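You operate a simulated robot arm through the tools that you are given. There is no shell and no other tool. Be economical: measure what you need, move in short steps, check, and stop when the job is done.

The job below is to be done with a simulated two-armed robot. You get a single attempt, and the scene is never put back.

Task
Fold up both side wings of the silver cell and lay it on the cell rest.
Fine: clamp it first; flaps down and clamp open before you lift it.

It is judged by the outcome, as a careful person would: the job done as asked, and still so three seconds after it is handed in. It fails if anything else is knocked over, pushed out of place, dropped, spilled or broken. Flat cloth is picked up by pressing the open fingertips on it (5 to 10 N) and closing them slowly along it; thin cloth reads only 2 to 8 mm in the jaws.

Robot
Two 7-joint arms with fingered hands on one trunk, on a base that drives. Base frame: it is fixed to the floor where the robot stands at the start and does not move with it; the origin is under the middle of the robot, x ahead of it, y to its left, z up; the surface under the hand at the start is at about z = 800. Lengths are in mm, angles in rad, forces in N, time in s.
The left shoulder is at the start at [80, 197, 1451], the right one opposite. With the tool pointing down near the work surface each hand reaches from about 100 to 720 mm from the robot's upright axis, wherever it stands, measured 20 degrees to its own side. Places, roughly: blue flap [600, -300, 800]; blue side wing of the silver cell [600, -200, 800]; inner strip of the cell rest [700, 200, 800]; orange clamp wing [500, -200, 900]; yellow flap [600, -100, 800]; yellow side wing of the silver cell [600, -200, 800]. Payload 4 kg a hand.
The tool frame of a hand sits at the grasp point between the pads (the TCP): z along the fingers, y along the line on which they close. The tips reach 26 mm beyond it. Largest opening 132 mm; the body of the gripper starts 73 mm behind the TCP. The gripper is a hand of 4 fingers: y runs from the thumb to the fingers, the wrist lies at [0, 0, -239] in the tool frame.
Orientation is that of the tool frame in the base frame, as a unit quaternion [w, x, y, z]. With the fingers straight down and closing along the base's y, the tool's x points along the base's -x, its y along +y and its z along -z.

Tools
- The arms move only by the tool servo_tool. It takes "left_steps", "right_steps" or both (then of equal length, played together; a hand with none holds still); each is a list that holds one entry, the list of rows, each a list of 6 numbers: the shift along the base's x, y, z in units of 500 mm (1.0 is 500 mm), then the turn, a rotation vector about the base's x, y, z in units of 45 degrees (1.0 is 45 degrees). In form: [[[dx, dy, dz, ax, ay, az], ...]]. A call has 1 to 8 rows; each row is the pose to reach, as a shift and turn from the pose commanded when the call began. A call with a number of a shift or a turn outside -1 to 1 is refused whole. Rows are played at 5 a second. More than 50 mm and 0.15 rad between two rows, and nothing of the call is played. Where a pose cannot be reached the arm comes as near as it can. A force on the tool above 90 N (or 10 N above the force at the start of the call, whichever is more), or a blocked arm, ends the call early, and 0.2 s more pass. In this call time passes only in rows, and 0.2 s behind the last. It gives the time, the measured TCP pose, the force on the tool (base axes), the opening and the grip force at its end, in the units of the frame above (readings bear some noise), with the torque about the TCP (base axes, N m) and any sound that the robot's microphone picked up.
- Cameras (640 x 400 px; columns grow to the right, rows downward): "scene" is now at [106.3, -17.8, 1588.4]; the picture's right is [-0.15, -0.99, 0.00], its down [-0.77, 0.12, -0.62] and it looks along [0.61, -0.09, -0.78] (base axes); focal length 257 px, centre (320, 200). "left" rides on the left gripper at [-68, 2, -97] in its tool frame; the picture's right is [-0.03, -1.00, 0.00], its down [0.82, -0.02, -0.58] and it looks along [0.58, -0.01, 0.82] (tool axes); focal length 270 px, centre (320, 200). "right" rides on the right gripper at [68, 2, -97] in its tool frame; the picture's right is [-0.03, 1.00, 0.00], its down [-0.82, -0.02, -0.58] and it looks along [-0.58, -0.01, 0.82] (tool axes); focal length 270 px, centre (320, 200). There is no depth. A picture from a camera that has moved, and an enlarged one, comes with that camera's place and axes in the base frame and with its lens. The place of the scene camera against the robot may be out by one fixed shift of up to 25 mm in any direction.
- get_image(camera): a new picture of that camera. It takes no simulated time.
- move_column(by): slides the trunk up (or, below 0, down) by that many mm; the arms and the scene camera ride with it, the base frame stays. It gives what a move gives, with no picture.
- roll_base(legs): drives the robot by 1 to 6 legs, each [ahead, left, turn to the left] in mm, mm and rad, along the robot's own axes; the way and the turn of a leg run together, so that a leg with both is an arc; at most 1500 mm and 3.142 rad a leg. The arms and the cameras ride along, it lands a little off, and it stops where it bumps. It gives what a move gives.
- curl_fingers(finger1, finger2, finger3, thumb_bend, hand): sets how far each is bent, from 0 (flat) to 1 (curled in); at 0.3 the hand is open as for a grip, at 0.7 the pads meet at the TCP. One left out holds its place. A second passes; each finger stops where it meets its share of the squeeze, and holds until it gets a number again. It is the only way to open and close the hand. It gives what a move gives, with no picture; readings hold the bend of each and the force on the fingers (four entries, about 0 where the hand has none), thumb and palm.
- pan_tilt(pan, tilt): turns the head with the scene camera to pan (to the left, within 1.501 rad either way) and tilt (down, from -0.506 to 1.204), counted from straight ahead of the robot. It gives what a move gives.
- enlarge(camera, box): a new picture of the part [left, top, right, bottom] of that camera's present view, enlarged. It takes no simulated time.
- job_done(): hands the job in; it is judged then, once.

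Work in short steps. Places have to be worked out from the pictures, the camera data and where the tool is seen: move nearer, look again, correct. Check each grasp and each placing, and mend what went wrong. You have 120 turns and 100 pictures in all, those below and enlarged ones among them. Open the grippers and draw the arms clear of the work before you hand the job in, unless the task says otherwise; then end with one line.

The tools are called after ">>>" by a JSON object that holds its "method" and its "body". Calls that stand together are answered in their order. servo_tool: Moves the arms, as the interface text tells. Its arguments: {"type":"object","properties":{"left_steps":{"type":"array","items":{"type":"array","items":{"type":"array","items":{"type":"number"}}}},"right_steps":{"type":"array","items":{"type":"array","items":{"type":"array","items":{"type":"number"}}}}},"required":[]} The other tools are called the same way: move_column (by) slides the trunk up or down; curl_fingers (finger1, finger2, finger3, thumb_bend, hand) moves the fingers one by one; roll_base (legs) drives the base; pan_tilt (pan, tilt) turns the head that bears the scene camera; get_image (camera) takes a picture; enlarge (camera, box) takes an enlarged picture of a part of a camera's view; job_done () hands the job in.

At the start:

```text
clock: 0.0
left_tcp_pos: [631.0, 65.9, 1137.2]
left_tcp_rot: [0.001, 0.001, 1.0, -0.002]
left_wrist_force: [0.4, -0.1, 0.1]
left_ft_torque: [0.02, 0.04, 0.03]
left_opening: 131.8
left_grasp_force: 0.0
left_shape: jaw
left_bend: [0.3, 0.3, 0.3, 0.3]
left_finger forces: [0.1, 0.0, 0.1, 0.1, 0.0, 0.0]
right_tcp_pos: [377.2, -340.7, 1070.4]
right_tcp_rot: [0.077, -0.001, 0.996, -0.037]
right_wrist_force: [-0.4, -0.1, -0.8]
right_ft_torque: [0.01, 0.04, 0.03]
right_opening: 131.9
right_grasp_force: 0.1
right_shape: jaw
right_bend: [0.3, 0.3, 0.3, 0.3]
right_finger forces: [0.1, 0.1, 0.0, 0.0, 0.0, 0.0]
trunk travel left (down, up): [-739.0, 101.0]
robot x, y, heading: [2.7, -0.4, -0.001]
head pan, tilt: [-0.152, 0.901]
```

scene: 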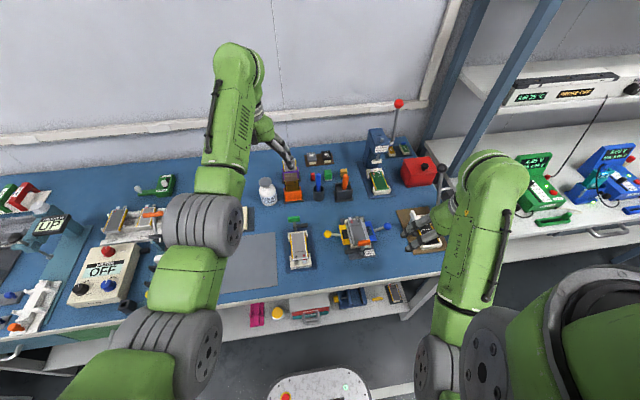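
right: 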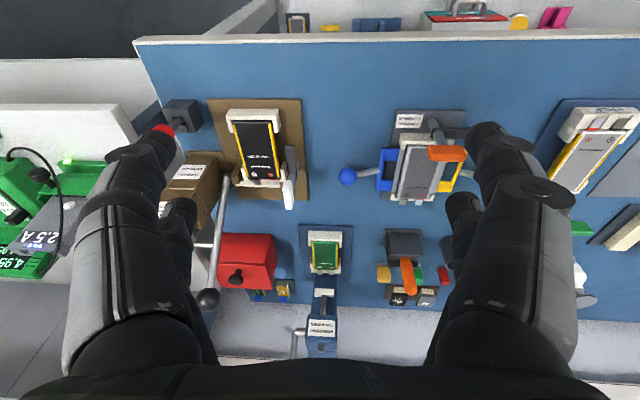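
left: 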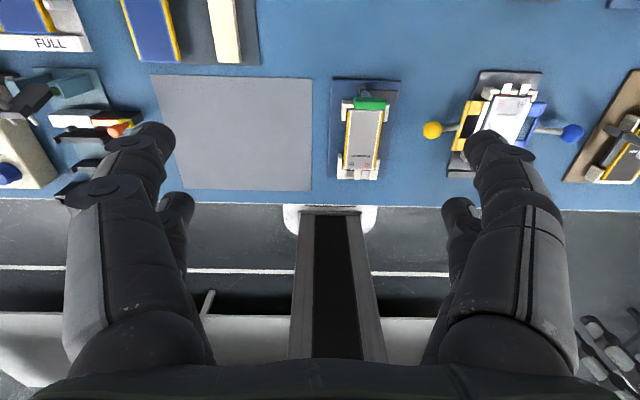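

The silver cell fixture with blue and yellow handles appears ahead to the right. I look closer from several cameras.

>>> {"method": "enlarge", "body": {"camera": "scene", "box": [270, 190, 430, 290]}}

>>> {"method": "enlarge", "body": {"camera": "right", "box": [320, 90, 480, 220]}}

>>> {"method": "enlarge", "body": {"camera": "left", "box": [120, 0, 640, 220]}}

```text
4.00 times, centred on (350, 240) of scene
camera zoom: at [106.3, -17.8, 1588.4], right [-0.15, -0.99, 0.0], down [-0.77, 0.12, -0.62], along [0.61, -0.09, -0.78], focal length 1027 px, centre (200, 40)
```

zoom: 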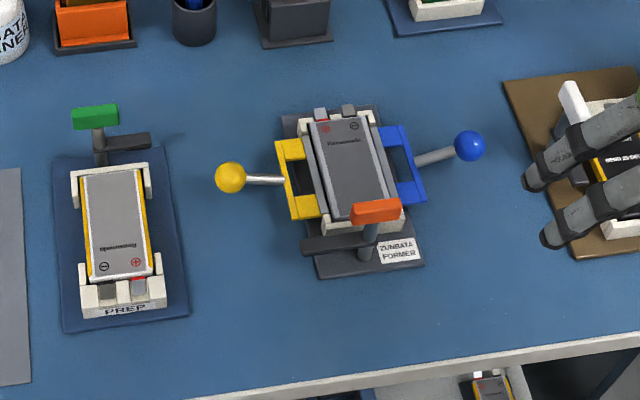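

```text
3.08 times, centred on (400, 155) of right
camera zoom: at [296.3, -332.6, 1156.1], right [0.03, 1.0, -0.07], down [0.72, 0.03, 0.69], along [0.69, -0.07, -0.72], focal length 832 px, centre (74, 338)
```

zoom: 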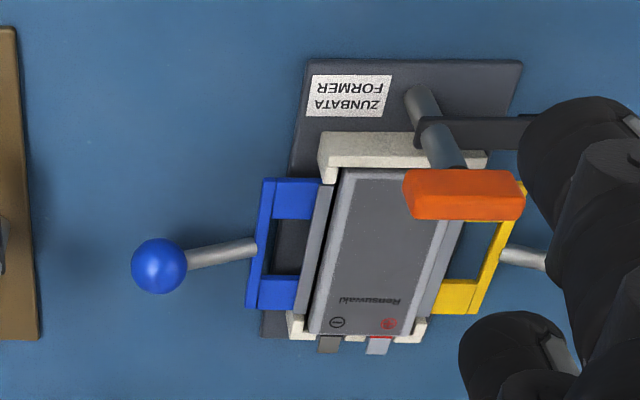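

```text
1.23 times, centred on (380, 110) of left
camera zoom: at [698.8, 67.4, 1233.1], right [0.03, -1.0, 0.0], down [-0.82, -0.02, 0.58], along [-0.58, -0.02, -0.82], focal length 333 px, centre (246, 311)
```

zoom: 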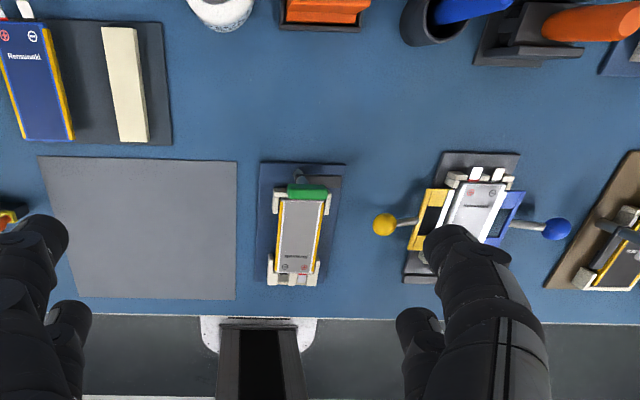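

The former has yellow/blue flaps with knob handles and an orange turn-clamp. I look for the cell rest to the left with the head, moving the left arm back/up out of the way later.

>>> {"method": "pan_tilt", "body": {"pan": 0.35, "tilt": 0.85}}

>>> {"method": "get_image", "body": {"camera": "scene"}}

```text
clock: 0.9
left_tcp_pos: [631.5, 65.9, 1128.5]
left_tcp_rot: [0.001, 0.0, 1.0, 0.0]
left_wrist_force: [-0.3, -0.8, -0.5]
left_ft_torque: [0.0, -0.01, 0.01]
left_opening: 131.8
left_grasp_force: 0.2
left_shape: jaw
left_bend: [0.3, 0.3, 0.3, 0.3]
left_finger forces: [0.0, 0.0, 0.0, 0.0, 0.0, 0.0]
right_tcp_pos: [380.5, -342.0, 1064.8]
right_tcp_rot: [0.079, 0.0, 0.996, -0.038]
right_wrist_force: [0.3, -0.6, 0.1]
right_ft_torque: [-0.01, 0.05, -0.02]
right_opening: 131.9
right_grasp_force: 0.0
right_shape: jaw
right_bend: [0.3, 0.3, 0.3, 0.3]
right_finger forces: [0.1, 0.0, 0.1, 0.0, 0.0, 0.0]
trunk travel left (down, up): [-739.0, 101.0]
robot x, y, heading: [0.3, 0.1, 0.001]
head pan, tilt: [0.351, 0.85]
```

```text
93 pictures are left
camera scene: at [105.2, 20.3, 1584.4], right [0.34, -0.94, 0.0], down [-0.71, -0.26, -0.66], along [0.62, 0.23, -0.75], focal length 257 px, centre (320, 200)
```

scene: 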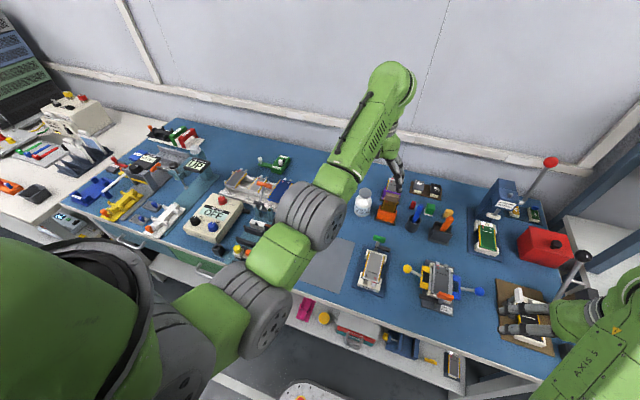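

The left arm hides the rest; I swing the left hand aside (left, back, up a little).

>>> {"method": "servo_tool", "body": {"left_steps": [[[-0.05, 0.07, 0.02, 0, 0, 0], [-0.1, 0.14, 0.04, 0, 0, 0], [-0.15, 0.21, 0.06, 0, 0, 0], [-0.2, 0.28, 0.08, 0, 0, 0], [-0.25, 0.35, 0.1, 0, 0, 0], [-0.3, 0.42, 0.12, 0, 0, 0], [-0.35, 0.49, 0.14, 0, 0, 0], [-0.4, 0.56, 0.16, 0, 0, 0]]]}}

>>> {"method": "get_image", "body": {"camera": "scene"}}

```text
clock: 2.7
left_tcp_pos: [554.5, 308.0, 1149.8]
left_tcp_rot: [0.003, 0.0, 1.0, 0.0]
left_wrist_force: [0.1, 0.3, -0.2]
left_ft_torque: [-0.01, 0.02, 0.01]
left_opening: 131.9
left_grasp_force: 0.1
left_shape: jaw
left_bend: [0.3, 0.3, 0.3, 0.3]
left_finger forces: [0.1, 0.1, 0.0, 0.1, 0.1, 0.1]
left hand out of reach, approached as far as the arm can: row 4, 5, 6, 7, 8
right_tcp_pos: [382.1, -343.1, 1062.5]
right_tcp_rot: [0.083, 0.0, 0.996, -0.041]
right_wrist_force: [0.1, -0.3, 0.0]
right_ft_torque: [0.0, -0.01, 0.0]
right_opening: 131.8
right_grasp_force: 0.1
right_shape: jaw
right_bend: [0.3, 0.3, 0.3, 0.3]
right_finger forces: [0.0, 0.0, 0.1, 0.0, 0.1, 0.0]
trunk travel left (down, up): [-739.0, 101.0]
robot x, y, heading: [1.3, 1.6, -0.003]
head pan, tilt: [0.351, 0.85]
```

```text
92 pictures are left
camera scene: at [105.5, 21.6, 1577.1], right [0.34, -0.94, 0.0], down [-0.71, -0.26, -0.66], along [0.62, 0.23, -0.75], focal length 257 px, centre (320, 200)
```

scene: 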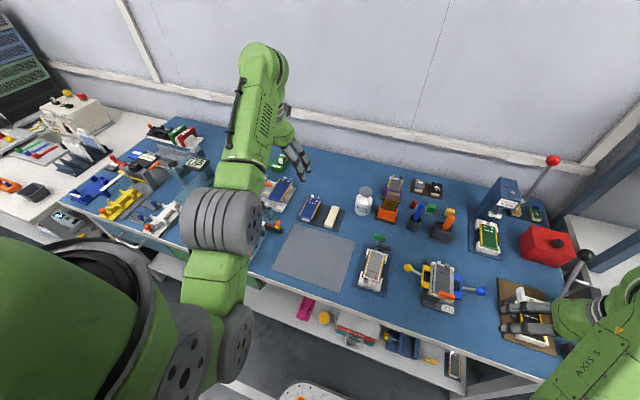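

Now the rest zone is visible; I zoom in on it.

>>> {"method": "enlarge", "body": {"camera": "scene", "box": [260, 150, 420, 250]}}

```text
4.00 times, centred on (340, 200) of scene
camera zoom: at [105.5, 21.6, 1577.1], right [0.34, -0.94, 0.0], down [-0.71, -0.26, -0.66], along [0.62, 0.23, -0.75], focal length 1027 px, centre (240, 200)
```

zoom: 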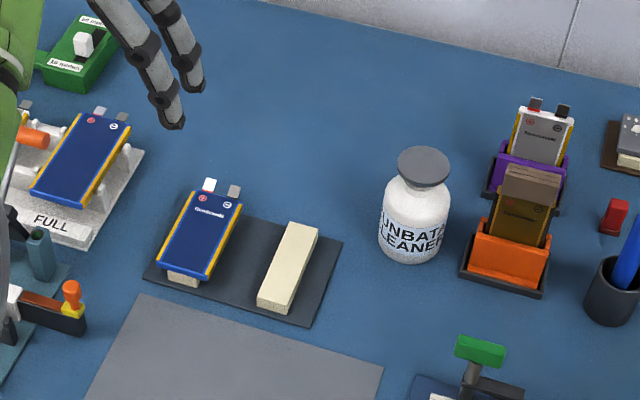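

The rest's free inner strip is at about (671,184), alongside a blue cell lying the same way as the silver one. Now I level the right hand and bring its camera before the former for a close look.

>>> {"method": "servo_tool", "body": {"right_steps": [[[0.02, 0.064, 0, 0.025, 0.05, 0], [0.04, 0.128, 0, 0.05, 0.1, 0], [0.06, 0.19, 0, 0.075, 0.15, 0], [0.06, 0.25, 0, 0.1, 0.2, 0]]]}}

>>> {"method": "get_image", "body": {"camera": "right"}}

```text
clock: 3.7
left_tcp_pos: [554.2, 305.6, 1143.1]
left_tcp_rot: [0.002, -0.001, 1.0, 0.001]
left_wrist_force: [-0.5, 0.1, 0.7]
left_ft_torque: [0.0, 0.04, -0.04]
left_opening: 132.0
left_grasp_force: 0.0
left_shape: jaw
left_bend: [0.3, 0.3, 0.3, 0.3]
left_finger forces: [0.0, 0.1, 0.0, 0.0, 0.1, 0.0]
right_tcp_pos: [414.7, -214.5, 1006.8]
right_tcp_rot: [-0.002, -0.001, 1.0, 0.001]
right_wrist_force: [0.0, -0.3, 0.0]
right_ft_torque: [0.01, 0.0, -0.03]
right_opening: 132.0
right_grasp_force: 0.0
right_shape: jaw
right_bend: [0.3, 0.3, 0.3, 0.3]
right_finger forces: [0.1, 0.1, 0.1, 0.0, 0.1, 0.0]
right hand out of reach, approached as far as the arm can: row 1, 2, 3, 4
trunk travel left (down, up): [-739.0, 101.0]
robot x, y, heading: [-0.4, -2.1, -0.002]
head pan, tilt: [0.351, 0.85]
```

```text
90 pictures are left
camera right: at [348.4, -213.8, 1102.7], right [0.02, 1.0, 0.0], down [0.82, -0.02, 0.58], along [0.58, -0.01, -0.82], focal length 270 px, centre (320, 200)
```

right: 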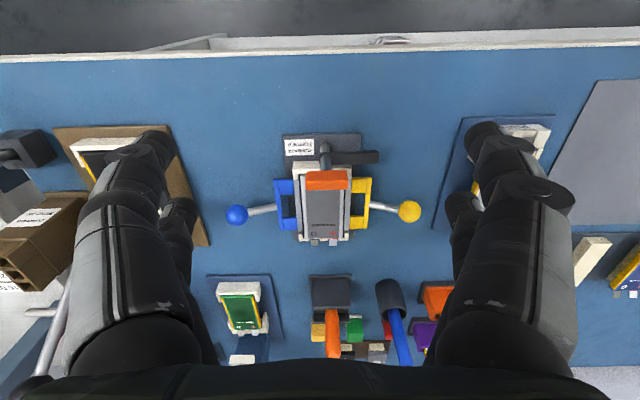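

>>> {"method": "enlarge", "body": {"camera": "right", "box": [220, 125, 430, 255]}}

```text
3.05 times, centred on (325, 190) of right
camera zoom: at [348.4, -213.8, 1102.7], right [0.02, 1.0, 0.0], down [0.82, -0.02, 0.58], along [0.58, -0.01, -0.82], focal length 824 px, centre (305, 230)
```

zoom: 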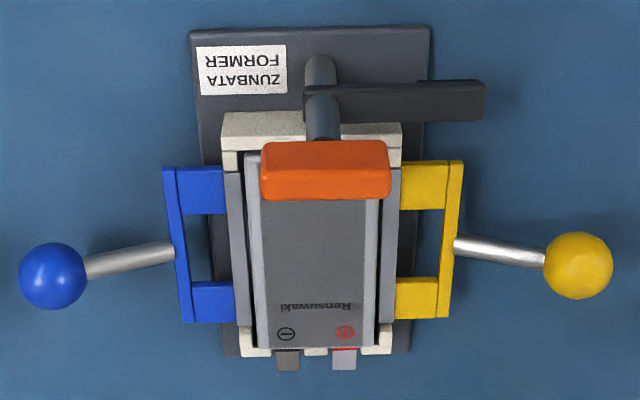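

The clamp post is at about (477,-210), its wing top near z 890, its bar (z≈845) pointing +y; it has to turn so the bar lies over the cell (+x). The knobs are at about (555,-108,838) and (556,-321,838). I yaw the right hand +90° over the wing in two calls.

>>> {"method": "servo_tool", "body": {"right_steps": [[[0.02, 0, 0, 0, 0, 0.16], [0.04, 0, 0, 0, 0, 0.33], [0.06, 0, 0, 0, 0, 0.5], [0.08, 0, 0, 0, 0, 0.67], [0.1, 0.005, 0, 0, 0, 0.84], [0.124, 0.009, 0, 0, 0, 1.0]]]}}

>>> {"method": "servo_tool", "body": {"right_steps": [[[0, 0, 0, 0, 0, 0.16], [0, 0, 0, 0, 0, 0.33], [0, 0, 0, 0, 0, 0.5], [0, 0, 0, 0, 0, 0.67], [0, 0, 0, 0, 0, 0.84], [0, 0, 0, 0, 0, 1.0]]]}}

>>> {"method": "get_image", "body": {"camera": "right"}}

```text
clock: 5.1
left_tcp_pos: [555.0, 305.7, 1142.9]
left_tcp_rot: [0.003, -0.001, 1.0, -0.001]
left_wrist_force: [0.4, -0.4, -0.6]
left_ft_torque: [0.01, -0.02, -0.02]
left_opening: 132.1
left_grasp_force: 0.1
left_shape: jaw
left_bend: [0.3, 0.3, 0.3, 0.3]
left_finger forces: [0.0, 0.1, 0.0, 0.0, 0.0, 0.0]
right_tcp_pos: [479.0, -212.7, 1006.7]
right_tcp_rot: [-0.003, -0.383, 0.924, 0.001]
right_wrist_force: [-0.2, 0.2, 0.2]
right_ft_torque: [-0.01, -0.02, 0.03]
right_opening: 131.8
right_grasp_force: 0.0
right_shape: jaw
right_bend: [0.3, 0.3, 0.3, 0.3]
right_finger forces: [0.0, 0.0, 0.0, 0.0, 0.0, 0.0]
trunk travel left (down, up): [-739.0, 101.0]
robot x, y, heading: [-2.5, 5.1, -0.003]
head pan, tilt: [0.351, 0.85]
```

```text
clock: 6.5
left_tcp_pos: [554.2, 307.3, 1144.0]
left_tcp_rot: [0.003, -0.001, 1.0, 0.0]
left_wrist_force: [-1.5, 0.3, 0.6]
left_ft_torque: [0.0, 0.01, -0.03]
left_opening: 131.7
left_grasp_force: 0.0
left_shape: jaw
left_bend: [0.3, 0.3, 0.3, 0.3]
left_finger forces: [0.0, 0.0, 0.0, 0.1, 0.1, 0.1]
right_tcp_pos: [479.2, -210.0, 1007.4]
right_tcp_rot: [0.003, 0.708, -0.706, -0.001]
right_wrist_force: [0.0, -0.2, 1.0]
right_ft_torque: [0.04, 0.01, -0.02]
right_opening: 132.0
right_grasp_force: 0.0
right_shape: jaw
right_bend: [0.3, 0.3, 0.3, 0.3]
right_finger forces: [0.0, 0.0, 0.0, 0.0, 0.1, 0.0]
trunk travel left (down, up): [-739.0, 101.0]
robot x, y, heading: [3.0, -2.3, -0.004]
head pan, tilt: [0.351, 0.85]
```

```text
88 pictures are left
camera right: at [478.6, -279.5, 1104.5], right [-1.0, 0.02, 0.0], down [0.02, 0.82, 0.57], along [0.01, 0.57, -0.82], focal length 270 px, centre (320, 200)
```

right: 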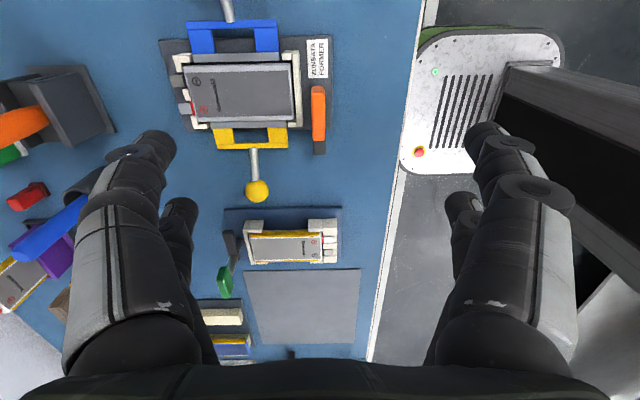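

The wing is right below the TCP. I pre-close the hand partly, then descend to about z 886.

>>> {"method": "curl_fingers", "body": {"hand": "right", "finger1": 0.5, "finger2": 0.5, "finger3": 0.5, "thumb_bend": 0.5}}

>>> {"method": "servo_tool", "body": {"right_steps": [[[0, -0.002, -0.08, 0, 0, 0], [0, -0.002, -0.14, 0, 0, 0], [0, -0.002, -0.19, 0, 0, 0], [0, -0.002, -0.22, 0, 0, 0]]]}}

>>> {"method": "get_image", "body": {"camera": "right"}}

```text
clock: 7.5
left_tcp_pos: [554.9, 305.7, 1144.1]
left_tcp_rot: [0.002, 0.0, 1.0, 0.0]
left_wrist_force: [-0.6, -0.7, -0.7]
left_ft_torque: [0.04, 0.02, 0.0]
left_opening: 132.1
left_grasp_force: 0.0
left_shape: jaw
left_bend: [0.3, 0.3, 0.3, 0.3]
left_finger forces: [0.0, 0.1, 0.0, 0.0, 0.0, 0.1]
right_tcp_pos: [478.1, -211.9, 1007.5]
right_tcp_rot: [0.002, 0.708, -0.707, 0.0]
right_wrist_force: [0.1, 0.1, -0.7]
right_ft_torque: [-0.02, 0.01, -0.01]
right_opening: 66.7
right_grasp_force: 0.1
right_shape: fingers
right_bend: [0.5, 0.5, 0.5, 0.5]
right_finger forces: [0.1, 0.0, 0.0, 0.1, 0.0, 0.0]
trunk travel left (down, up): [-739.0, 101.0]
robot x, y, heading: [0.5, 1.7, -0.0]
head pan, tilt: [0.351, 0.85]
```

```text
clock: 8.5
left_tcp_pos: [554.6, 306.7, 1143.5]
left_tcp_rot: [0.002, -0.001, 1.0, 0.0]
left_wrist_force: [0.3, 0.8, 0.9]
left_ft_torque: [0.02, 0.03, 0.0]
left_opening: 132.0
left_grasp_force: 0.0
left_shape: jaw
left_bend: [0.3, 0.3, 0.3, 0.3]
left_finger forces: [0.0, 0.0, 0.1, 0.0, 0.0, 0.0]
right_tcp_pos: [478.6, -213.8, 897.5]
right_tcp_rot: [0.003, 0.707, -0.707, 0.0]
right_wrist_force: [0.6, -0.5, 0.2]
right_ft_torque: [0.02, -0.01, 0.01]
right_opening: 66.3
right_grasp_force: 0.1
right_shape: fingers
right_bend: [0.5, 0.5, 0.5, 0.5]
right_finger forces: [0.0, 0.0, 0.0, 0.1, 0.0, 0.0]
trunk travel left (down, up): [-739.0, 101.0]
robot x, y, heading: [-4.5, 0.7, 0.0]
head pan, tilt: [0.351, 0.85]
```

```text
87 pictures are left
camera right: at [478.3, -282.2, 993.4], right [-1.0, 0.03, 0.0], down [0.02, 0.82, 0.57], along [0.01, 0.57, -0.82], focal length 270 px, centre (320, 200)
```

right: 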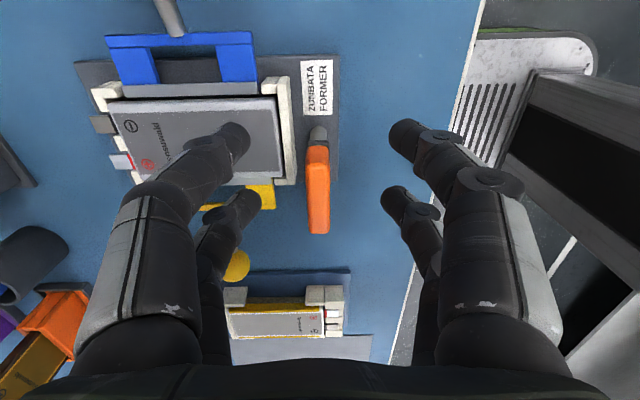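

The wing is centred between the fingers; lower 12 mm and close.

>>> {"method": "servo_tool", "body": {"right_steps": [[[0.002, 0.004, -0.012, 0, 0, 0], [0.002, 0.004, -0.024, 0, 0, 0]]]}}

>>> {"method": "curl_fingers", "body": {"hand": "right", "finger1": 0.7, "finger2": 0.7, "finger3": 0.7, "thumb_bend": 0.7}}

>>> {"method": "get_image", "body": {"camera": "right"}}

```text
clock: 9.1
left_tcp_pos: [555.3, 306.8, 1144.0]
left_tcp_rot: [0.003, -0.001, 1.0, 0.0]
left_wrist_force: [0.7, 1.1, 0.4]
left_ft_torque: [0.02, -0.03, 0.02]
left_opening: 131.8
left_grasp_force: 0.0
left_shape: jaw
left_bend: [0.3, 0.3, 0.3, 0.3]
left_finger forces: [0.0, 0.0, 0.0, 0.0, 0.1, 0.0]
right_tcp_pos: [480.2, -211.4, 885.1]
right_tcp_rot: [-0.002, -0.707, 0.707, 0.0]
right_wrist_force: [-0.4, 0.0, 0.7]
right_ft_torque: [0.01, 0.0, 0.0]
right_opening: 66.5
right_grasp_force: 0.0
right_shape: fingers
right_bend: [0.5, 0.5, 0.5, 0.5]
right_finger forces: [0.1, 0.1, 0.0, 0.1, 0.0, 0.0]
trunk travel left (down, up): [-739.0, 101.0]
robot x, y, heading: [2.1, 2.1, 0.001]
head pan, tilt: [0.351, 0.85]
```

```text
clock: 10.1
left_tcp_pos: [554.9, 306.2, 1143.9]
left_tcp_rot: [0.003, -0.001, 1.0, -0.001]
left_wrist_force: [-0.6, 0.8, 0.8]
left_ft_torque: [0.01, -0.01, -0.01]
left_opening: 131.9
left_grasp_force: 0.0
left_shape: jaw
left_bend: [0.3, 0.3, 0.3, 0.3]
left_finger forces: [0.0, 0.0, 0.0, 0.0, 0.0, 0.1]
right_tcp_pos: [479.9, -211.7, 885.6]
right_tcp_rot: [0.004, 0.707, -0.707, -0.001]
right_wrist_force: [-0.6, 0.3, -1.3]
right_ft_torque: [-0.02, -0.05, 0.0]
right_opening: 5.4
right_grasp_force: 2.0
right_shape: fingers
right_bend: [0.69, 0.69, 0.69, 0.69]
right_finger forces: [1.1, 0.8, 0.7, 0.0, 1.2, 0.1]
trunk travel left (down, up): [-739.0, 101.0]
robot x, y, heading: [-0.3, 0.4, -0.001]
head pan, tilt: [0.351, 0.85]
```

```text
86 pictures are left
camera right: at [479.7, -279.7, 981.8], right [-1.0, 0.03, 0.01], down [0.02, 0.82, 0.57], along [0.01, 0.57, -0.82], focal length 270 px, centre (320, 200)
```

right: 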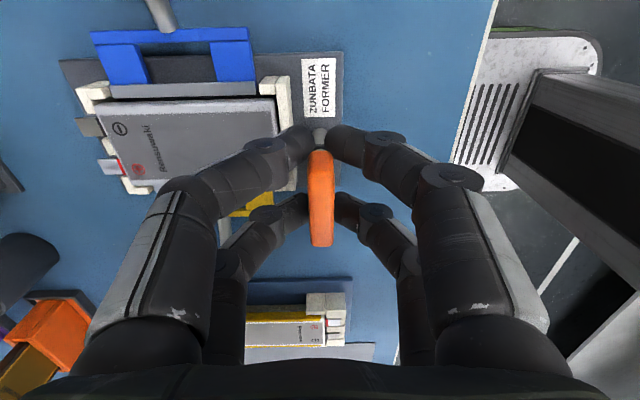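

The fingers are on the wing; I tighten, then turn it clockwise by 45°.

>>> {"method": "curl_fingers", "body": {"hand": "right", "finger1": 0.8, "finger2": 0.8, "finger3": 0.8, "thumb_bend": 0.8}}

>>> {"method": "servo_tool", "body": {"right_steps": [[[0, 0, 0, 0, 0, -0.16], [0, 0, 0, 0, 0, -0.33], [0, 0, 0, 0, 0, -0.5], [0, 0, 0, 0, 0, -0.67], [0, 0, 0, 0, 0, -0.84], [0, 0, 0, 0, 0, -1.0]]]}}

>>> {"method": "get_image", "body": {"camera": "right"}}

```text
clock: 11.1
left_tcp_pos: [559.4, 305.2, 1141.9]
left_tcp_rot: [0.0, -0.001, 1.0, -0.001]
left_wrist_force: [0.5, -0.4, -0.9]
left_ft_torque: [0.05, -0.02, 0.01]
left_opening: 131.8
left_grasp_force: 0.0
left_shape: jaw
left_bend: [0.3, 0.3, 0.3, 0.3]
left_finger forces: [0.0, 0.1, 0.0, 0.0, 0.0, 0.0]
right_tcp_pos: [481.1, -212.5, 881.0]
right_tcp_rot: [0.005, 0.708, -0.706, -0.004]
right_wrist_force: [0.9, 3.5, -36.3]
right_ft_torque: [-0.01, -0.04, 0.0]
right_opening: 0.2
right_grasp_force: 23.6
right_shape: fingers
right_bend: [0.74, 0.74, 0.74, 0.74]
right_finger forces: [12.2, 12.4, 11.9, 0.0, 11.5, 0.0]
trunk travel left (down, up): [-739.0, 101.0]
robot x, y, heading: [-2.4, -0.6, 0.0]
head pan, tilt: [0.351, 0.85]
```

```text
clock: 12.5
left_tcp_pos: [557.1, 304.0, 1143.1]
left_tcp_rot: [0.001, -0.001, 1.0, 0.001]
left_wrist_force: [0.5, 0.1, 0.0]
left_ft_torque: [0.0, 0.0, 0.0]
left_opening: 131.8
left_grasp_force: 0.1
left_shape: jaw
left_bend: [0.3, 0.3, 0.3, 0.3]
left_finger forces: [0.1, 0.0, 0.0, 0.1, 0.0, 0.1]
right_tcp_pos: [479.3, -214.2, 881.6]
right_tcp_rot: [-0.007, -0.382, 0.924, 0.004]
right_wrist_force: [-5.7, -1.3, -38.6]
right_ft_torque: [-0.12, -0.04, 0.08]
right_opening: 0.1
right_grasp_force: 24.7
right_shape: fingers
right_bend: [0.73, 0.74, 0.74, 0.73]
right_finger forces: [13.7, 12.9, 10.5, 0.1, 12.0, 0.1]
trunk travel left (down, up): [-739.0, 101.0]
robot x, y, heading: [-2.4, -5.0, -0.001]
head pan, tilt: [0.351, 0.85]
```

```text
85 pictures are left
camera right: at [433.1, -260.3, 978.6], right [-0.69, 0.73, 0.01], down [0.6, 0.56, 0.57], along [0.41, 0.4, -0.82], focal length 270 px, centre (320, 200)
```

right: 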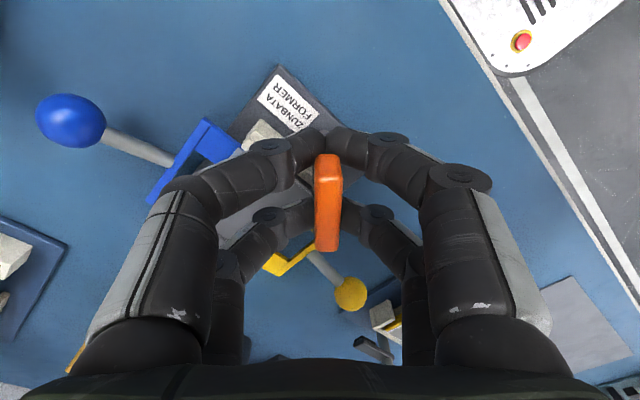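

The wing turned with the hand, but the squeeze pulls vertically; I ease the grip a bit and continue the turn.

>>> {"method": "curl_fingers", "body": {"hand": "right", "finger1": 0.69, "finger2": 0.69, "finger3": 0.69, "thumb_bend": 0.69}}

>>> {"method": "servo_tool", "body": {"right_steps": [[[0, 0, 0, 0, 0, -0.16], [0, 0, 0, 0, 0, -0.33], [0, 0, 0, 0, 0, -0.5], [0, 0, 0, 0, 0, -0.67], [0, 0, 0, 0, 0, -0.84], [0, 0, 0, 0, 0, -1.0]]]}}

>>> {"method": "get_image", "body": {"camera": "right"}}

```text
clock: 13.5
left_tcp_pos: [554.2, 306.2, 1142.7]
left_tcp_rot: [0.003, -0.001, 1.0, -0.001]
left_wrist_force: [0.3, -0.7, -0.1]
left_ft_torque: [0.01, -0.01, -0.02]
left_opening: 131.7
left_grasp_force: 0.0
left_shape: jaw
left_bend: [0.3, 0.3, 0.3, 0.3]
left_finger forces: [0.0, 0.0, 0.0, 0.0, 0.0, 0.1]
right_tcp_pos: [480.6, -211.5, 885.8]
right_tcp_rot: [-0.003, -0.383, 0.924, 0.001]
right_wrist_force: [0.4, 1.5, -1.4]
right_ft_torque: [0.01, -0.04, 0.02]
right_opening: 6.8
right_grasp_force: 0.9
right_shape: fingers
right_bend: [0.68, 0.68, 0.69, 0.69]
right_finger forces: [0.8, 0.6, 0.4, 0.0, 0.2, 0.0]
trunk travel left (down, up): [-739.0, 101.0]
robot x, y, heading: [-3.4, -0.9, 0.0]
head pan, tilt: [0.351, 0.85]
```

```text
clock: 14.9
left_tcp_pos: [555.5, 306.7, 1144.7]
left_tcp_rot: [0.002, -0.001, 1.0, 0.0]
left_wrist_force: [0.6, -0.2, 0.0]
left_ft_torque: [-0.01, -0.01, 0.02]
left_opening: 132.0
left_grasp_force: 0.1
left_shape: jaw
left_bend: [0.3, 0.3, 0.3, 0.3]
left_finger forces: [0.1, 0.0, 0.1, 0.1, 0.0, 0.0]
right_tcp_pos: [479.6, -210.4, 884.5]
right_tcp_rot: [-0.002, 0.001, 1.0, 0.003]
right_wrist_force: [-2.0, -0.3, -1.7]
right_ft_torque: [-0.04, 0.01, 0.08]
right_opening: 6.1
right_grasp_force: 1.8
right_shape: fingers
right_bend: [0.69, 0.68, 0.69, 0.68]
right_finger forces: [0.1, 1.4, 0.0, 0.0, 1.5, 0.1]
trunk travel left (down, up): [-739.0, 101.0]
robot x, y, heading: [0.9, 2.2, 0.005]
head pan, tilt: [0.351, 0.85]
```

```text
84 pictures are left
camera right: at [412.6, -209.1, 982.1], right [0.03, 1.0, 0.01], down [0.82, -0.03, 0.57], along [0.57, -0.01, -0.82], focal length 270 px, centre (320, 200)
```

right: 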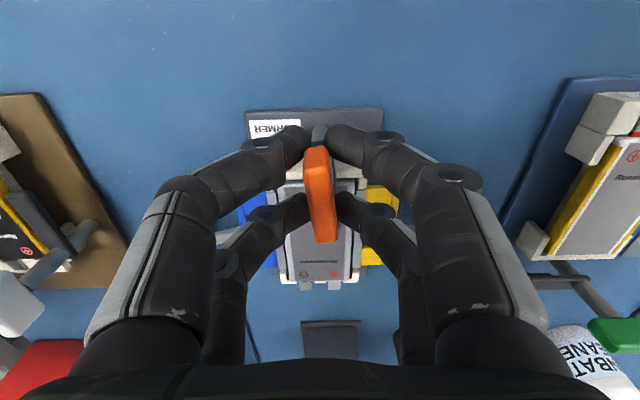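

The wing is about aligned, lagging a few degrees; I turn 9° further and then open and rise to check.

>>> {"method": "servo_tool", "body": {"right_steps": [[[0, 0, 0, 0, 0, -0.1], [0, 0, 0, 0, 0, -0.2]]]}}

>>> {"method": "curl_fingers", "body": {"hand": "right", "finger1": 0.5, "finger2": 0.5, "finger3": 0.5, "thumb_bend": 0.5}}

>>> {"method": "servo_tool", "body": {"right_steps": [[[0, 0, 0.04, 0, 0, 0.1], [-0.02, 0, 0.1, 0, 0, 0.2], [-0.06, 0, 0.18, 0, 0, 0.2], [-0.1, 0, 0.22, 0, 0, 0.2]]]}}

>>> {"method": "enlarge", "body": {"camera": "right", "box": [200, 90, 440, 260]}}

```text
clock: 15.5
left_tcp_pos: [554.9, 306.4, 1143.6]
left_tcp_rot: [0.003, -0.001, 1.0, 0.0]
left_wrist_force: [0.6, -0.2, 0.3]
left_ft_torque: [0.03, 0.0, -0.01]
left_opening: 132.3
left_grasp_force: 0.1
left_shape: jaw
left_bend: [0.3, 0.3, 0.3, 0.3]
left_finger forces: [0.0, 0.0, 0.1, 0.1, 0.0, 0.0]
right_tcp_pos: [479.2, -210.5, 885.0]
right_tcp_rot: [-0.002, 0.079, 0.997, 0.003]
right_wrist_force: [-1.5, -0.8, -0.9]
right_ft_torque: [-0.01, 0.0, 0.08]
right_opening: 6.5
right_grasp_force: 2.8
right_shape: fingers
right_bend: [0.69, 0.67, 0.69, 0.68]
right_finger forces: [0.0, 1.7, 0.1, 0.0, 1.8, 0.1]
trunk travel left (down, up): [-739.0, 101.0]
robot x, y, heading: [-2.8, -1.5, -0.001]
head pan, tilt: [0.351, 0.85]
```

```text
clock: 16.5
left_tcp_pos: [555.4, 306.1, 1144.2]
left_tcp_rot: [0.003, 0.0, 1.0, 0.001]
left_wrist_force: [0.2, 0.5, -0.1]
left_ft_torque: [0.02, 0.05, -0.01]
left_opening: 132.0
left_grasp_force: 0.1
left_shape: jaw
left_bend: [0.3, 0.3, 0.3, 0.3]
left_finger forces: [0.0, 0.1, 0.1, 0.1, 0.0, 0.0]
right_tcp_pos: [479.7, -210.7, 885.4]
right_tcp_rot: [-0.002, 0.079, 0.997, 0.002]
right_wrist_force: [-0.2, 0.6, 0.8]
right_ft_torque: [0.01, 0.02, 0.0]
right_opening: 65.2
right_grasp_force: 0.0
right_shape: fingers
right_bend: [0.5, 0.5, 0.5, 0.5]
right_finger forces: [0.0, 0.0, 0.0, 0.0, 0.1, 0.0]
trunk travel left (down, up): [-739.0, 101.0]
robot x, y, heading: [2.2, -0.9, 0.002]
head pan, tilt: [0.351, 0.85]
```

```text
clock: 17.5
left_tcp_pos: [552.5, 307.5, 1144.3]
left_tcp_rot: [0.004, -0.001, 1.0, 0.0]
left_wrist_force: [0.2, 0.0, -0.7]
left_ft_torque: [-0.02, 0.03, -0.01]
left_opening: 131.8
left_grasp_force: 0.0
left_shape: jaw
left_bend: [0.3, 0.3, 0.3, 0.3]
left_finger forces: [0.1, 0.0, 0.0, 0.0, 0.1, 0.1]
right_tcp_pos: [428.8, -211.8, 995.3]
right_tcp_rot: [-0.002, 0.001, 1.0, 0.002]
right_wrist_force: [-0.6, 0.5, 0.7]
right_ft_torque: [0.02, -0.02, 0.05]
right_opening: 65.2
right_grasp_force: 0.1
right_shape: fingers
right_bend: [0.5, 0.5, 0.5, 0.5]
right_finger forces: [0.0, 0.0, 0.0, 0.0, 0.0, 0.0]
trunk travel left (down, up): [-739.0, 101.0]
robot x, y, heading: [2.6, -0.5, 0.0]
head pan, tilt: [0.351, 0.85]
```

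```text
2.35 times, centred on (320, 175) of right
camera zoom: at [360.8, -210.1, 1092.2], right [0.02, 1.0, 0.0], down [0.82, -0.02, 0.57], along [0.57, -0.01, -0.82], focal length 636 px, centre (320, 259)
```

zoom: 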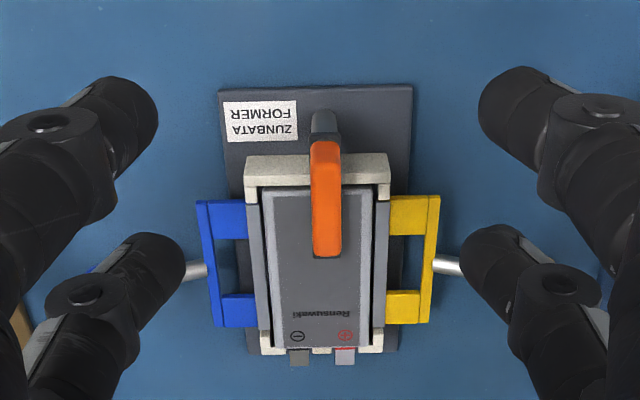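

The clamp bar is now over the cell. Next I carry the right hand over the yellow knob, yawing +90° again.

>>> {"method": "servo_tool", "body": {"right_steps": [[[0.04, 0.034, 0, 0, 0, 0.16], [0.08, 0.068, 0, 0, 0, 0.33], [0.12, 0.1, 0, 0, 0, 0.5], [0.16, 0.136, 0, 0, 0, 0.67], [0.2, 0.17, 0, 0, 0, 0.84], [0.25, 0.208, 0, 0, 0, 1.0]]]}}

>>> {"method": "servo_tool", "body": {"right_steps": [[[0, 0, 0, 0, 0, 0.16], [0, 0, 0, 0, 0, 0.33], [0, 0, 0, 0, 0, 0.5], [0, 0, 0, 0, 0, 0.67], [0, 0, -0.04, 0, 0, 0.84], [0, 0, -0.08, 0, 0, 1.0]]]}}

>>> {"method": "pan_tilt", "body": {"pan": -0.3, "tilt": 0.9}}

>>> {"method": "get_image", "body": {"camera": "right"}}

>>> {"method": "get_image", "body": {"camera": "scene"}}

```text
clock: 18.9
left_tcp_pos: [556.3, 307.1, 1143.1]
left_tcp_rot: [0.002, -0.001, 1.0, -0.002]
left_wrist_force: [-0.1, 0.0, -0.7]
left_ft_torque: [0.01, 0.02, -0.01]
left_opening: 131.7
left_grasp_force: 0.0
left_shape: jaw
left_bend: [0.3, 0.3, 0.3, 0.3]
left_finger forces: [0.0, 0.1, 0.0, 0.0, 0.0, 0.0]
right_tcp_pos: [554.9, -108.6, 994.8]
right_tcp_rot: [-0.003, -0.384, 0.924, 0.001]
right_wrist_force: [0.2, -0.5, 0.2]
right_ft_torque: [-0.03, 0.0, 0.03]
right_opening: 65.2
right_grasp_force: 0.0
right_shape: fingers
right_bend: [0.5, 0.5, 0.5, 0.5]
right_finger forces: [0.0, 0.0, 0.0, 0.0, 0.1, 0.1]
trunk travel left (down, up): [-739.0, 101.0]
robot x, y, heading: [-1.5, -1.9, -0.001]
head pan, tilt: [0.351, 0.85]
```

```text
clock: 20.3
left_tcp_pos: [555.2, 307.2, 1143.3]
left_tcp_rot: [0.003, -0.001, 1.0, 0.0]
left_wrist_force: [0.0, -0.1, 0.3]
left_ft_torque: [0.01, 0.01, 0.03]
left_opening: 131.9
left_grasp_force: 0.1
left_shape: jaw
left_bend: [0.3, 0.3, 0.3, 0.3]
left_finger forces: [0.1, 0.1, 0.0, 0.1, 0.0, 0.0]
right_tcp_pos: [556.3, -106.2, 953.2]
right_tcp_rot: [0.003, 0.708, -0.706, -0.001]
right_wrist_force: [-0.4, -0.6, 0.0]
right_ft_torque: [0.0, 0.04, 0.02]
right_opening: 65.4
right_grasp_force: 0.1
right_shape: fingers
right_bend: [0.5, 0.5, 0.5, 0.5]
right_finger forces: [0.1, 0.1, 0.0, 0.1, 0.0, 0.1]
trunk travel left (down, up): [-739.0, 101.0]
robot x, y, heading: [2.2, -0.5, -0.001]
head pan, tilt: [0.351, 0.85]
```

```text
clock: 21.4
left_tcp_pos: [554.6, 306.3, 1143.3]
left_tcp_rot: [0.003, -0.001, 1.0, 0.0]
left_wrist_force: [-0.5, 0.2, 0.0]
left_ft_torque: [-0.03, 0.0, -0.05]
left_opening: 132.0
left_grasp_force: 0.0
left_shape: jaw
left_bend: [0.3, 0.3, 0.3, 0.3]
left_finger forces: [0.0, 0.0, 0.0, 0.0, 0.1, 0.0]
right_tcp_pos: [553.8, -106.0, 954.5]
right_tcp_rot: [-0.002, -0.707, 0.707, 0.001]
right_wrist_force: [-0.6, -0.1, 0.2]
right_ft_torque: [0.0, -0.02, 0.03]
right_opening: 65.4
right_grasp_force: 0.0
right_shape: fingers
right_bend: [0.5, 0.5, 0.5, 0.5]
right_finger forces: [0.1, 0.1, 0.1, 0.0, 0.0, 0.0]
trunk travel left (down, up): [-739.0, 101.0]
robot x, y, heading: [-4.0, 1.8, 0.001]
head pan, tilt: [-0.3, 0.901]
```

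```text
82 pictures are left
camera right: at [554.7, -173.9, 1051.8], right [-1.0, 0.03, 0.0], down [0.02, 0.82, 0.57], along [0.01, 0.57, -0.82], focal length 270 px, centre (320, 200)
```

right: 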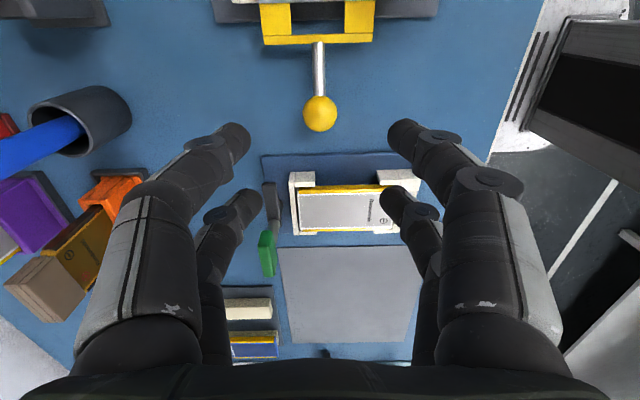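

```text
81 pictures are left
camera scene: at [103.8, -28.4, 1567.1], right [-0.29, -0.96, 0.0], down [-0.75, 0.23, -0.62], along [0.59, -0.18, -0.78], focal length 257 px, centre (320, 200)
```

scene: 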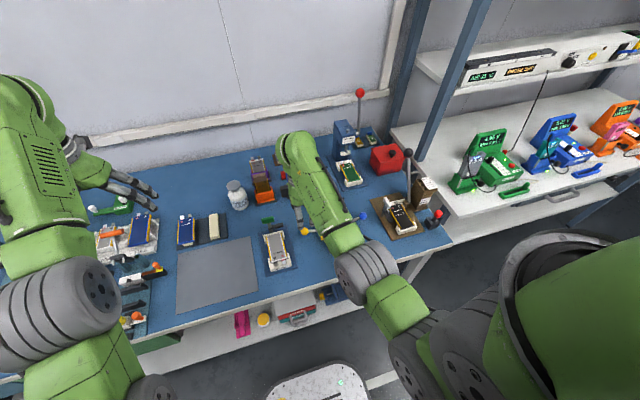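

The knob computes to (555,-109,838), just under the TCP. I descend onto it.

>>> {"method": "servo_tool", "body": {"right_steps": [[[0, -0.004, -0.08, 0, 0, 0], [0, -0.004, -0.14, 0, 0, 0], [0, -0.004, -0.19, 0, 0, 0], [0, -0.004, -0.222, 0, 0, 0]]]}}

>>> {"method": "get_image", "body": {"camera": "right"}}

```text
clock: 22.4
left_tcp_pos: [555.6, 306.0, 1144.5]
left_tcp_rot: [0.002, -0.001, 1.0, 0.0]
left_wrist_force: [0.3, -1.6, 0.4]
left_ft_torque: [0.02, -0.02, 0.03]
left_opening: 131.7
left_grasp_force: 0.1
left_shape: jaw
left_bend: [0.3, 0.3, 0.3, 0.3]
left_finger forces: [0.0, 0.0, 0.0, 0.0, 0.0, 0.0]
right_tcp_pos: [555.6, -109.6, 843.2]
right_tcp_rot: [0.002, 0.707, -0.707, 0.0]
right_wrist_force: [0.3, -0.2, 0.9]
right_ft_torque: [0.04, 0.05, 0.0]
right_opening: 65.6
right_grasp_force: 0.0
right_shape: fingers
right_bend: [0.5, 0.5, 0.5, 0.5]
right_finger forces: [0.0, 0.1, 0.0, 0.0, 0.1, 0.0]
trunk travel left (down, up): [-739.0, 101.0]
robot x, y, heading: [-0.2, 0.1, 0.001]
head pan, tilt: [-0.3, 0.901]
```

```text
80 pictures are left
camera right: at [555.5, -177.8, 941.1], right [-1.0, 0.03, 0.0], down [0.02, 0.82, 0.57], along [0.01, 0.57, -0.82], focal length 270 px, centre (320, 200)
```

right: 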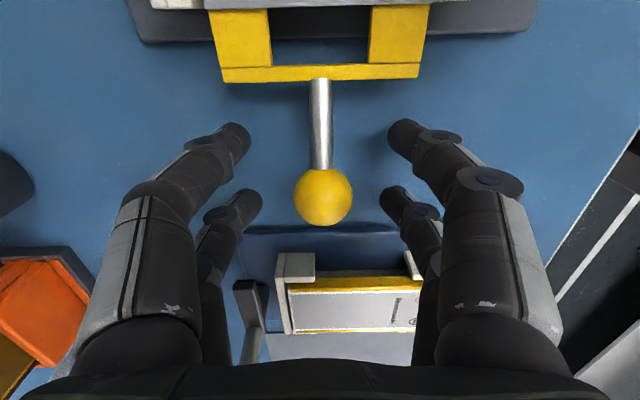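

The knob sits between the fingers; I close on it.

>>> {"method": "curl_fingers", "body": {"hand": "right", "finger1": 0.66, "finger2": 0.66, "finger3": 0.66, "thumb_bend": 0.66}}

>>> {"method": "get_image", "body": {"camera": "right"}}

```text
clock: 23.4
left_tcp_pos: [556.0, 307.6, 1143.3]
left_tcp_rot: [0.003, -0.001, 1.0, -0.001]
left_wrist_force: [-0.2, 0.2, 0.6]
left_ft_torque: [0.0, 0.03, 0.02]
left_opening: 132.1
left_grasp_force: 0.0
left_shape: jaw
left_bend: [0.3, 0.3, 0.3, 0.3]
left_finger forces: [0.0, 0.0, 0.0, 0.0, 0.0, 0.0]
right_tcp_pos: [556.1, -109.3, 843.2]
right_tcp_rot: [-0.003, -0.707, 0.707, -0.001]
right_wrist_force: [0.5, 0.3, -0.3]
right_ft_torque: [-0.01, 0.01, -0.01]
right_opening: 13.9
right_grasp_force: 0.2
right_shape: fingers
right_bend: [0.66, 0.66, 0.66, 0.66]
right_finger forces: [0.1, 0.0, 0.0, 0.0, 0.1, 0.0]
trunk travel left (down, up): [-739.0, 101.0]
robot x, y, heading: [0.7, -1.4, 0.001]
head pan, tilt: [-0.3, 0.901]
```

```text
79 pictures are left
camera right: at [555.2, -177.7, 941.3], right [-1.0, 0.03, 0.0], down [0.02, 0.82, 0.57], along [0.01, 0.57, -0.82], focal length 270 px, centre (320, 200)
```

right: 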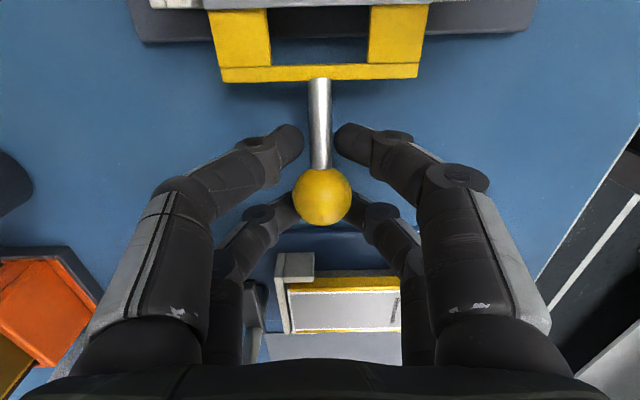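

The two finger rows straddle the ball; closing a bit further should cage it. I close to 0.7 and watch the forces.

>>> {"method": "curl_fingers", "body": {"hand": "right", "finger1": 0.71, "finger2": 0.71, "finger3": 0.71, "thumb_bend": 0.71}}

>>> {"method": "get_image", "body": {"camera": "right"}}

```text
clock: 24.4
left_tcp_pos: [554.9, 305.8, 1144.6]
left_tcp_rot: [0.002, -0.001, 1.0, 0.0]
left_wrist_force: [0.6, 0.3, 0.4]
left_ft_torque: [-0.02, 0.0, 0.0]
left_opening: 131.8
left_grasp_force: 0.1
left_shape: jaw
left_bend: [0.3, 0.3, 0.3, 0.3]
left_finger forces: [0.1, 0.1, 0.0, 0.1, 0.0, 0.1]
right_tcp_pos: [555.4, -109.7, 843.8]
right_tcp_rot: [-0.003, -0.707, 0.707, 0.001]
right_wrist_force: [-0.6, 1.6, 1.3]
right_ft_torque: [0.01, 0.02, 0.0]
right_opening: 5.5
right_grasp_force: 3.5
right_shape: fingers
right_bend: [0.69, 0.7, 0.71, 0.69]
right_finger forces: [2.7, 0.9, 0.5, 0.1, 2.5, 0.0]
trunk travel left (down, up): [-739.0, 101.0]
robot x, y, heading: [2.5, 2.8, 0.0]
head pan, tilt: [-0.3, 0.901]
```

```text
78 pictures are left
camera right: at [555.2, -177.6, 941.3], right [-1.0, 0.03, 0.0], down [0.02, 0.82, 0.57], along [0.01, 0.57, -0.82], focal length 270 px, centre (320, 200)
```

right: 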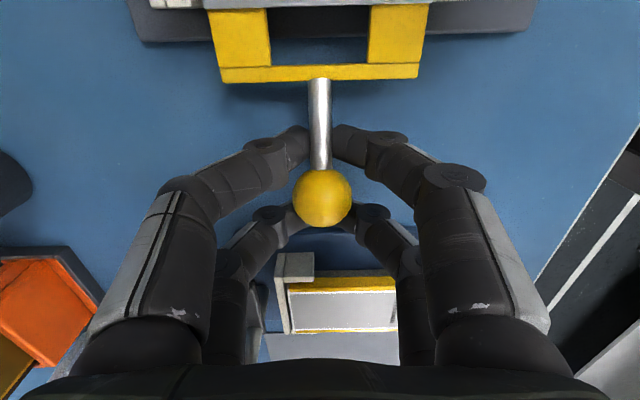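

Front fingers pinch the rod and the ball is caged. I raise along the hinge arc (hinge guessed at y −185, z 825), tilting the hand with it, first 22°.

>>> {"method": "servo_tool", "body": {"right_steps": [[[0, -0.0062, 0.0192, 0.167, 0, 0], [0, -0.0148, 0.0376, 0.333, 0, 0], [0, -0.0258, 0.0548, 0.5, 0, 0]]]}}

>>> {"method": "get_image", "body": {"camera": "right"}}

```text
clock: 25.2
left_tcp_pos: [554.8, 306.3, 1143.7]
left_tcp_rot: [0.004, 0.0, 1.0, 0.0]
left_wrist_force: [-0.1, 0.5, -0.4]
left_ft_torque: [0.04, -0.01, 0.0]
left_opening: 131.9
left_grasp_force: 0.0
left_shape: jaw
left_bend: [0.3, 0.3, 0.3, 0.3]
left_finger forces: [0.0, 0.0, 0.0, 0.0, 0.0, 0.0]
right_tcp_pos: [555.7, -123.0, 870.6]
right_tcp_rot: [-0.135, 0.694, -0.693, -0.141]
right_wrist_force: [1.2, 1.1, -0.4]
right_ft_torque: [0.03, 0.02, 0.01]
right_opening: 5.5
right_grasp_force: 3.4
right_shape: fingers
right_bend: [0.69, 0.7, 0.71, 0.69]
right_finger forces: [2.3, 1.0, 0.8, 0.0, 2.9, 0.1]
trunk travel left (down, up): [-739.0, 101.0]
robot x, y, heading: [-0.3, 3.1, 0.003]
head pan, tilt: [-0.3, 0.901]
```

```text
77 pictures are left
camera right: at [554.8, -222.8, 934.8], right [-1.0, 0.02, 0.01], down [0.02, 0.53, 0.84], along [0.01, 0.84, -0.53], focal length 270 px, centre (320, 200)
```

right: 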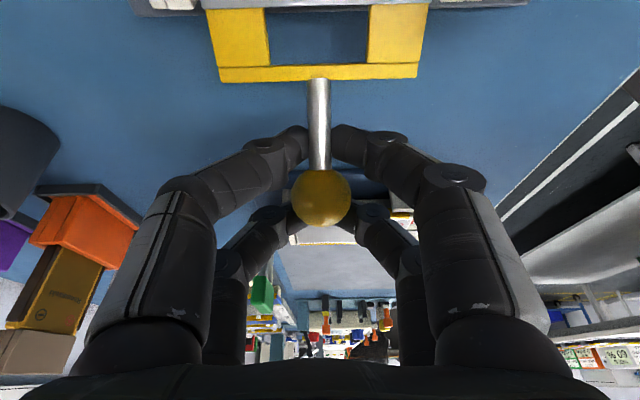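

The flap follows rigidly with tiny forces; I continue up to 67°.

>>> {"method": "servo_tool", "body": {"right_steps": [[[0, -0.0132, 0.0154, 0.167, 0, 0], [0, -0.0282, 0.029, 0.333, 0, 0], [0, -0.0448, 0.0406, 0.5, 0, 0], [0, -0.063, 0.05, 0.667, 0, 0], [0, -0.082, 0.0568, 0.833, 0, 0], [0, -0.1018, 0.061, 1.0, 0, 0]]]}}

>>> {"method": "get_image", "body": {"camera": "right"}}

>>> {"method": "enlarge", "body": {"camera": "scene", "box": [240, 150, 400, 250]}}

```text
clock: 26.6
left_tcp_pos: [557.1, 302.9, 1144.9]
left_tcp_rot: [0.002, -0.001, 1.0, 0.002]
left_wrist_force: [0.3, 0.1, -0.5]
left_ft_torque: [0.04, 0.04, 0.0]
left_opening: 131.8
left_grasp_force: 0.1
left_shape: jaw
left_bend: [0.3, 0.3, 0.3, 0.3]
left_finger forces: [0.0, 0.1, 0.0, 0.0, 0.0, 0.1]
right_tcp_pos: [474.8, -234.1, 891.6]
right_tcp_rot: [-0.377, 0.616, -0.584, -0.37]
right_wrist_force: [-2.4, 12.4, 15.6]
right_ft_torque: [0.43, -0.01, 0.21]
right_opening: 0.0
right_grasp_force: 9.5
right_shape: fingers
right_bend: [0.71, 0.71, 0.71, 0.7]
right_finger forces: [0.0, 0.0, 19.5, 0.1, 0.0, 0.0]
right hand out of reach, approached as far as the arm can: row 2, 3, 4, 5, 6
trunk travel left (down, up): [-739.0, 101.0]
robot x, y, heading: [-2.0, -1.4, -0.004]
head pan, tilt: [-0.3, 0.901]
```

```text
76 pictures are left
camera right: at [478.6, -351.2, 873.7], right [-1.0, -0.02, -0.01], down [-0.01, -0.16, 0.99], along [-0.02, 0.99, 0.16], focal length 270 px, centre (320, 200)
```

right: 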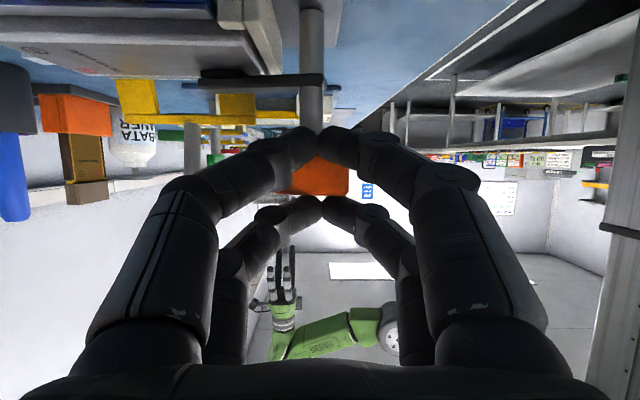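

```text
4.00 times, centred on (320, 200) of scene
camera zoom: at [107.1, -33.8, 1567.1], right [-0.3, -0.96, 0.0], down [-0.75, 0.23, -0.62], along [0.59, -0.18, -0.79], focal length 1027 px, centre (320, 200)
```

zoom: 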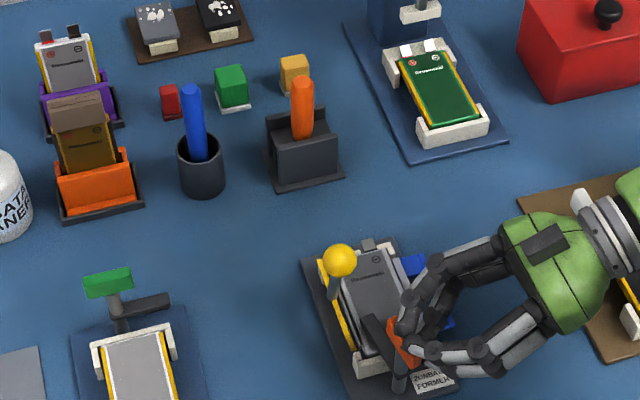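

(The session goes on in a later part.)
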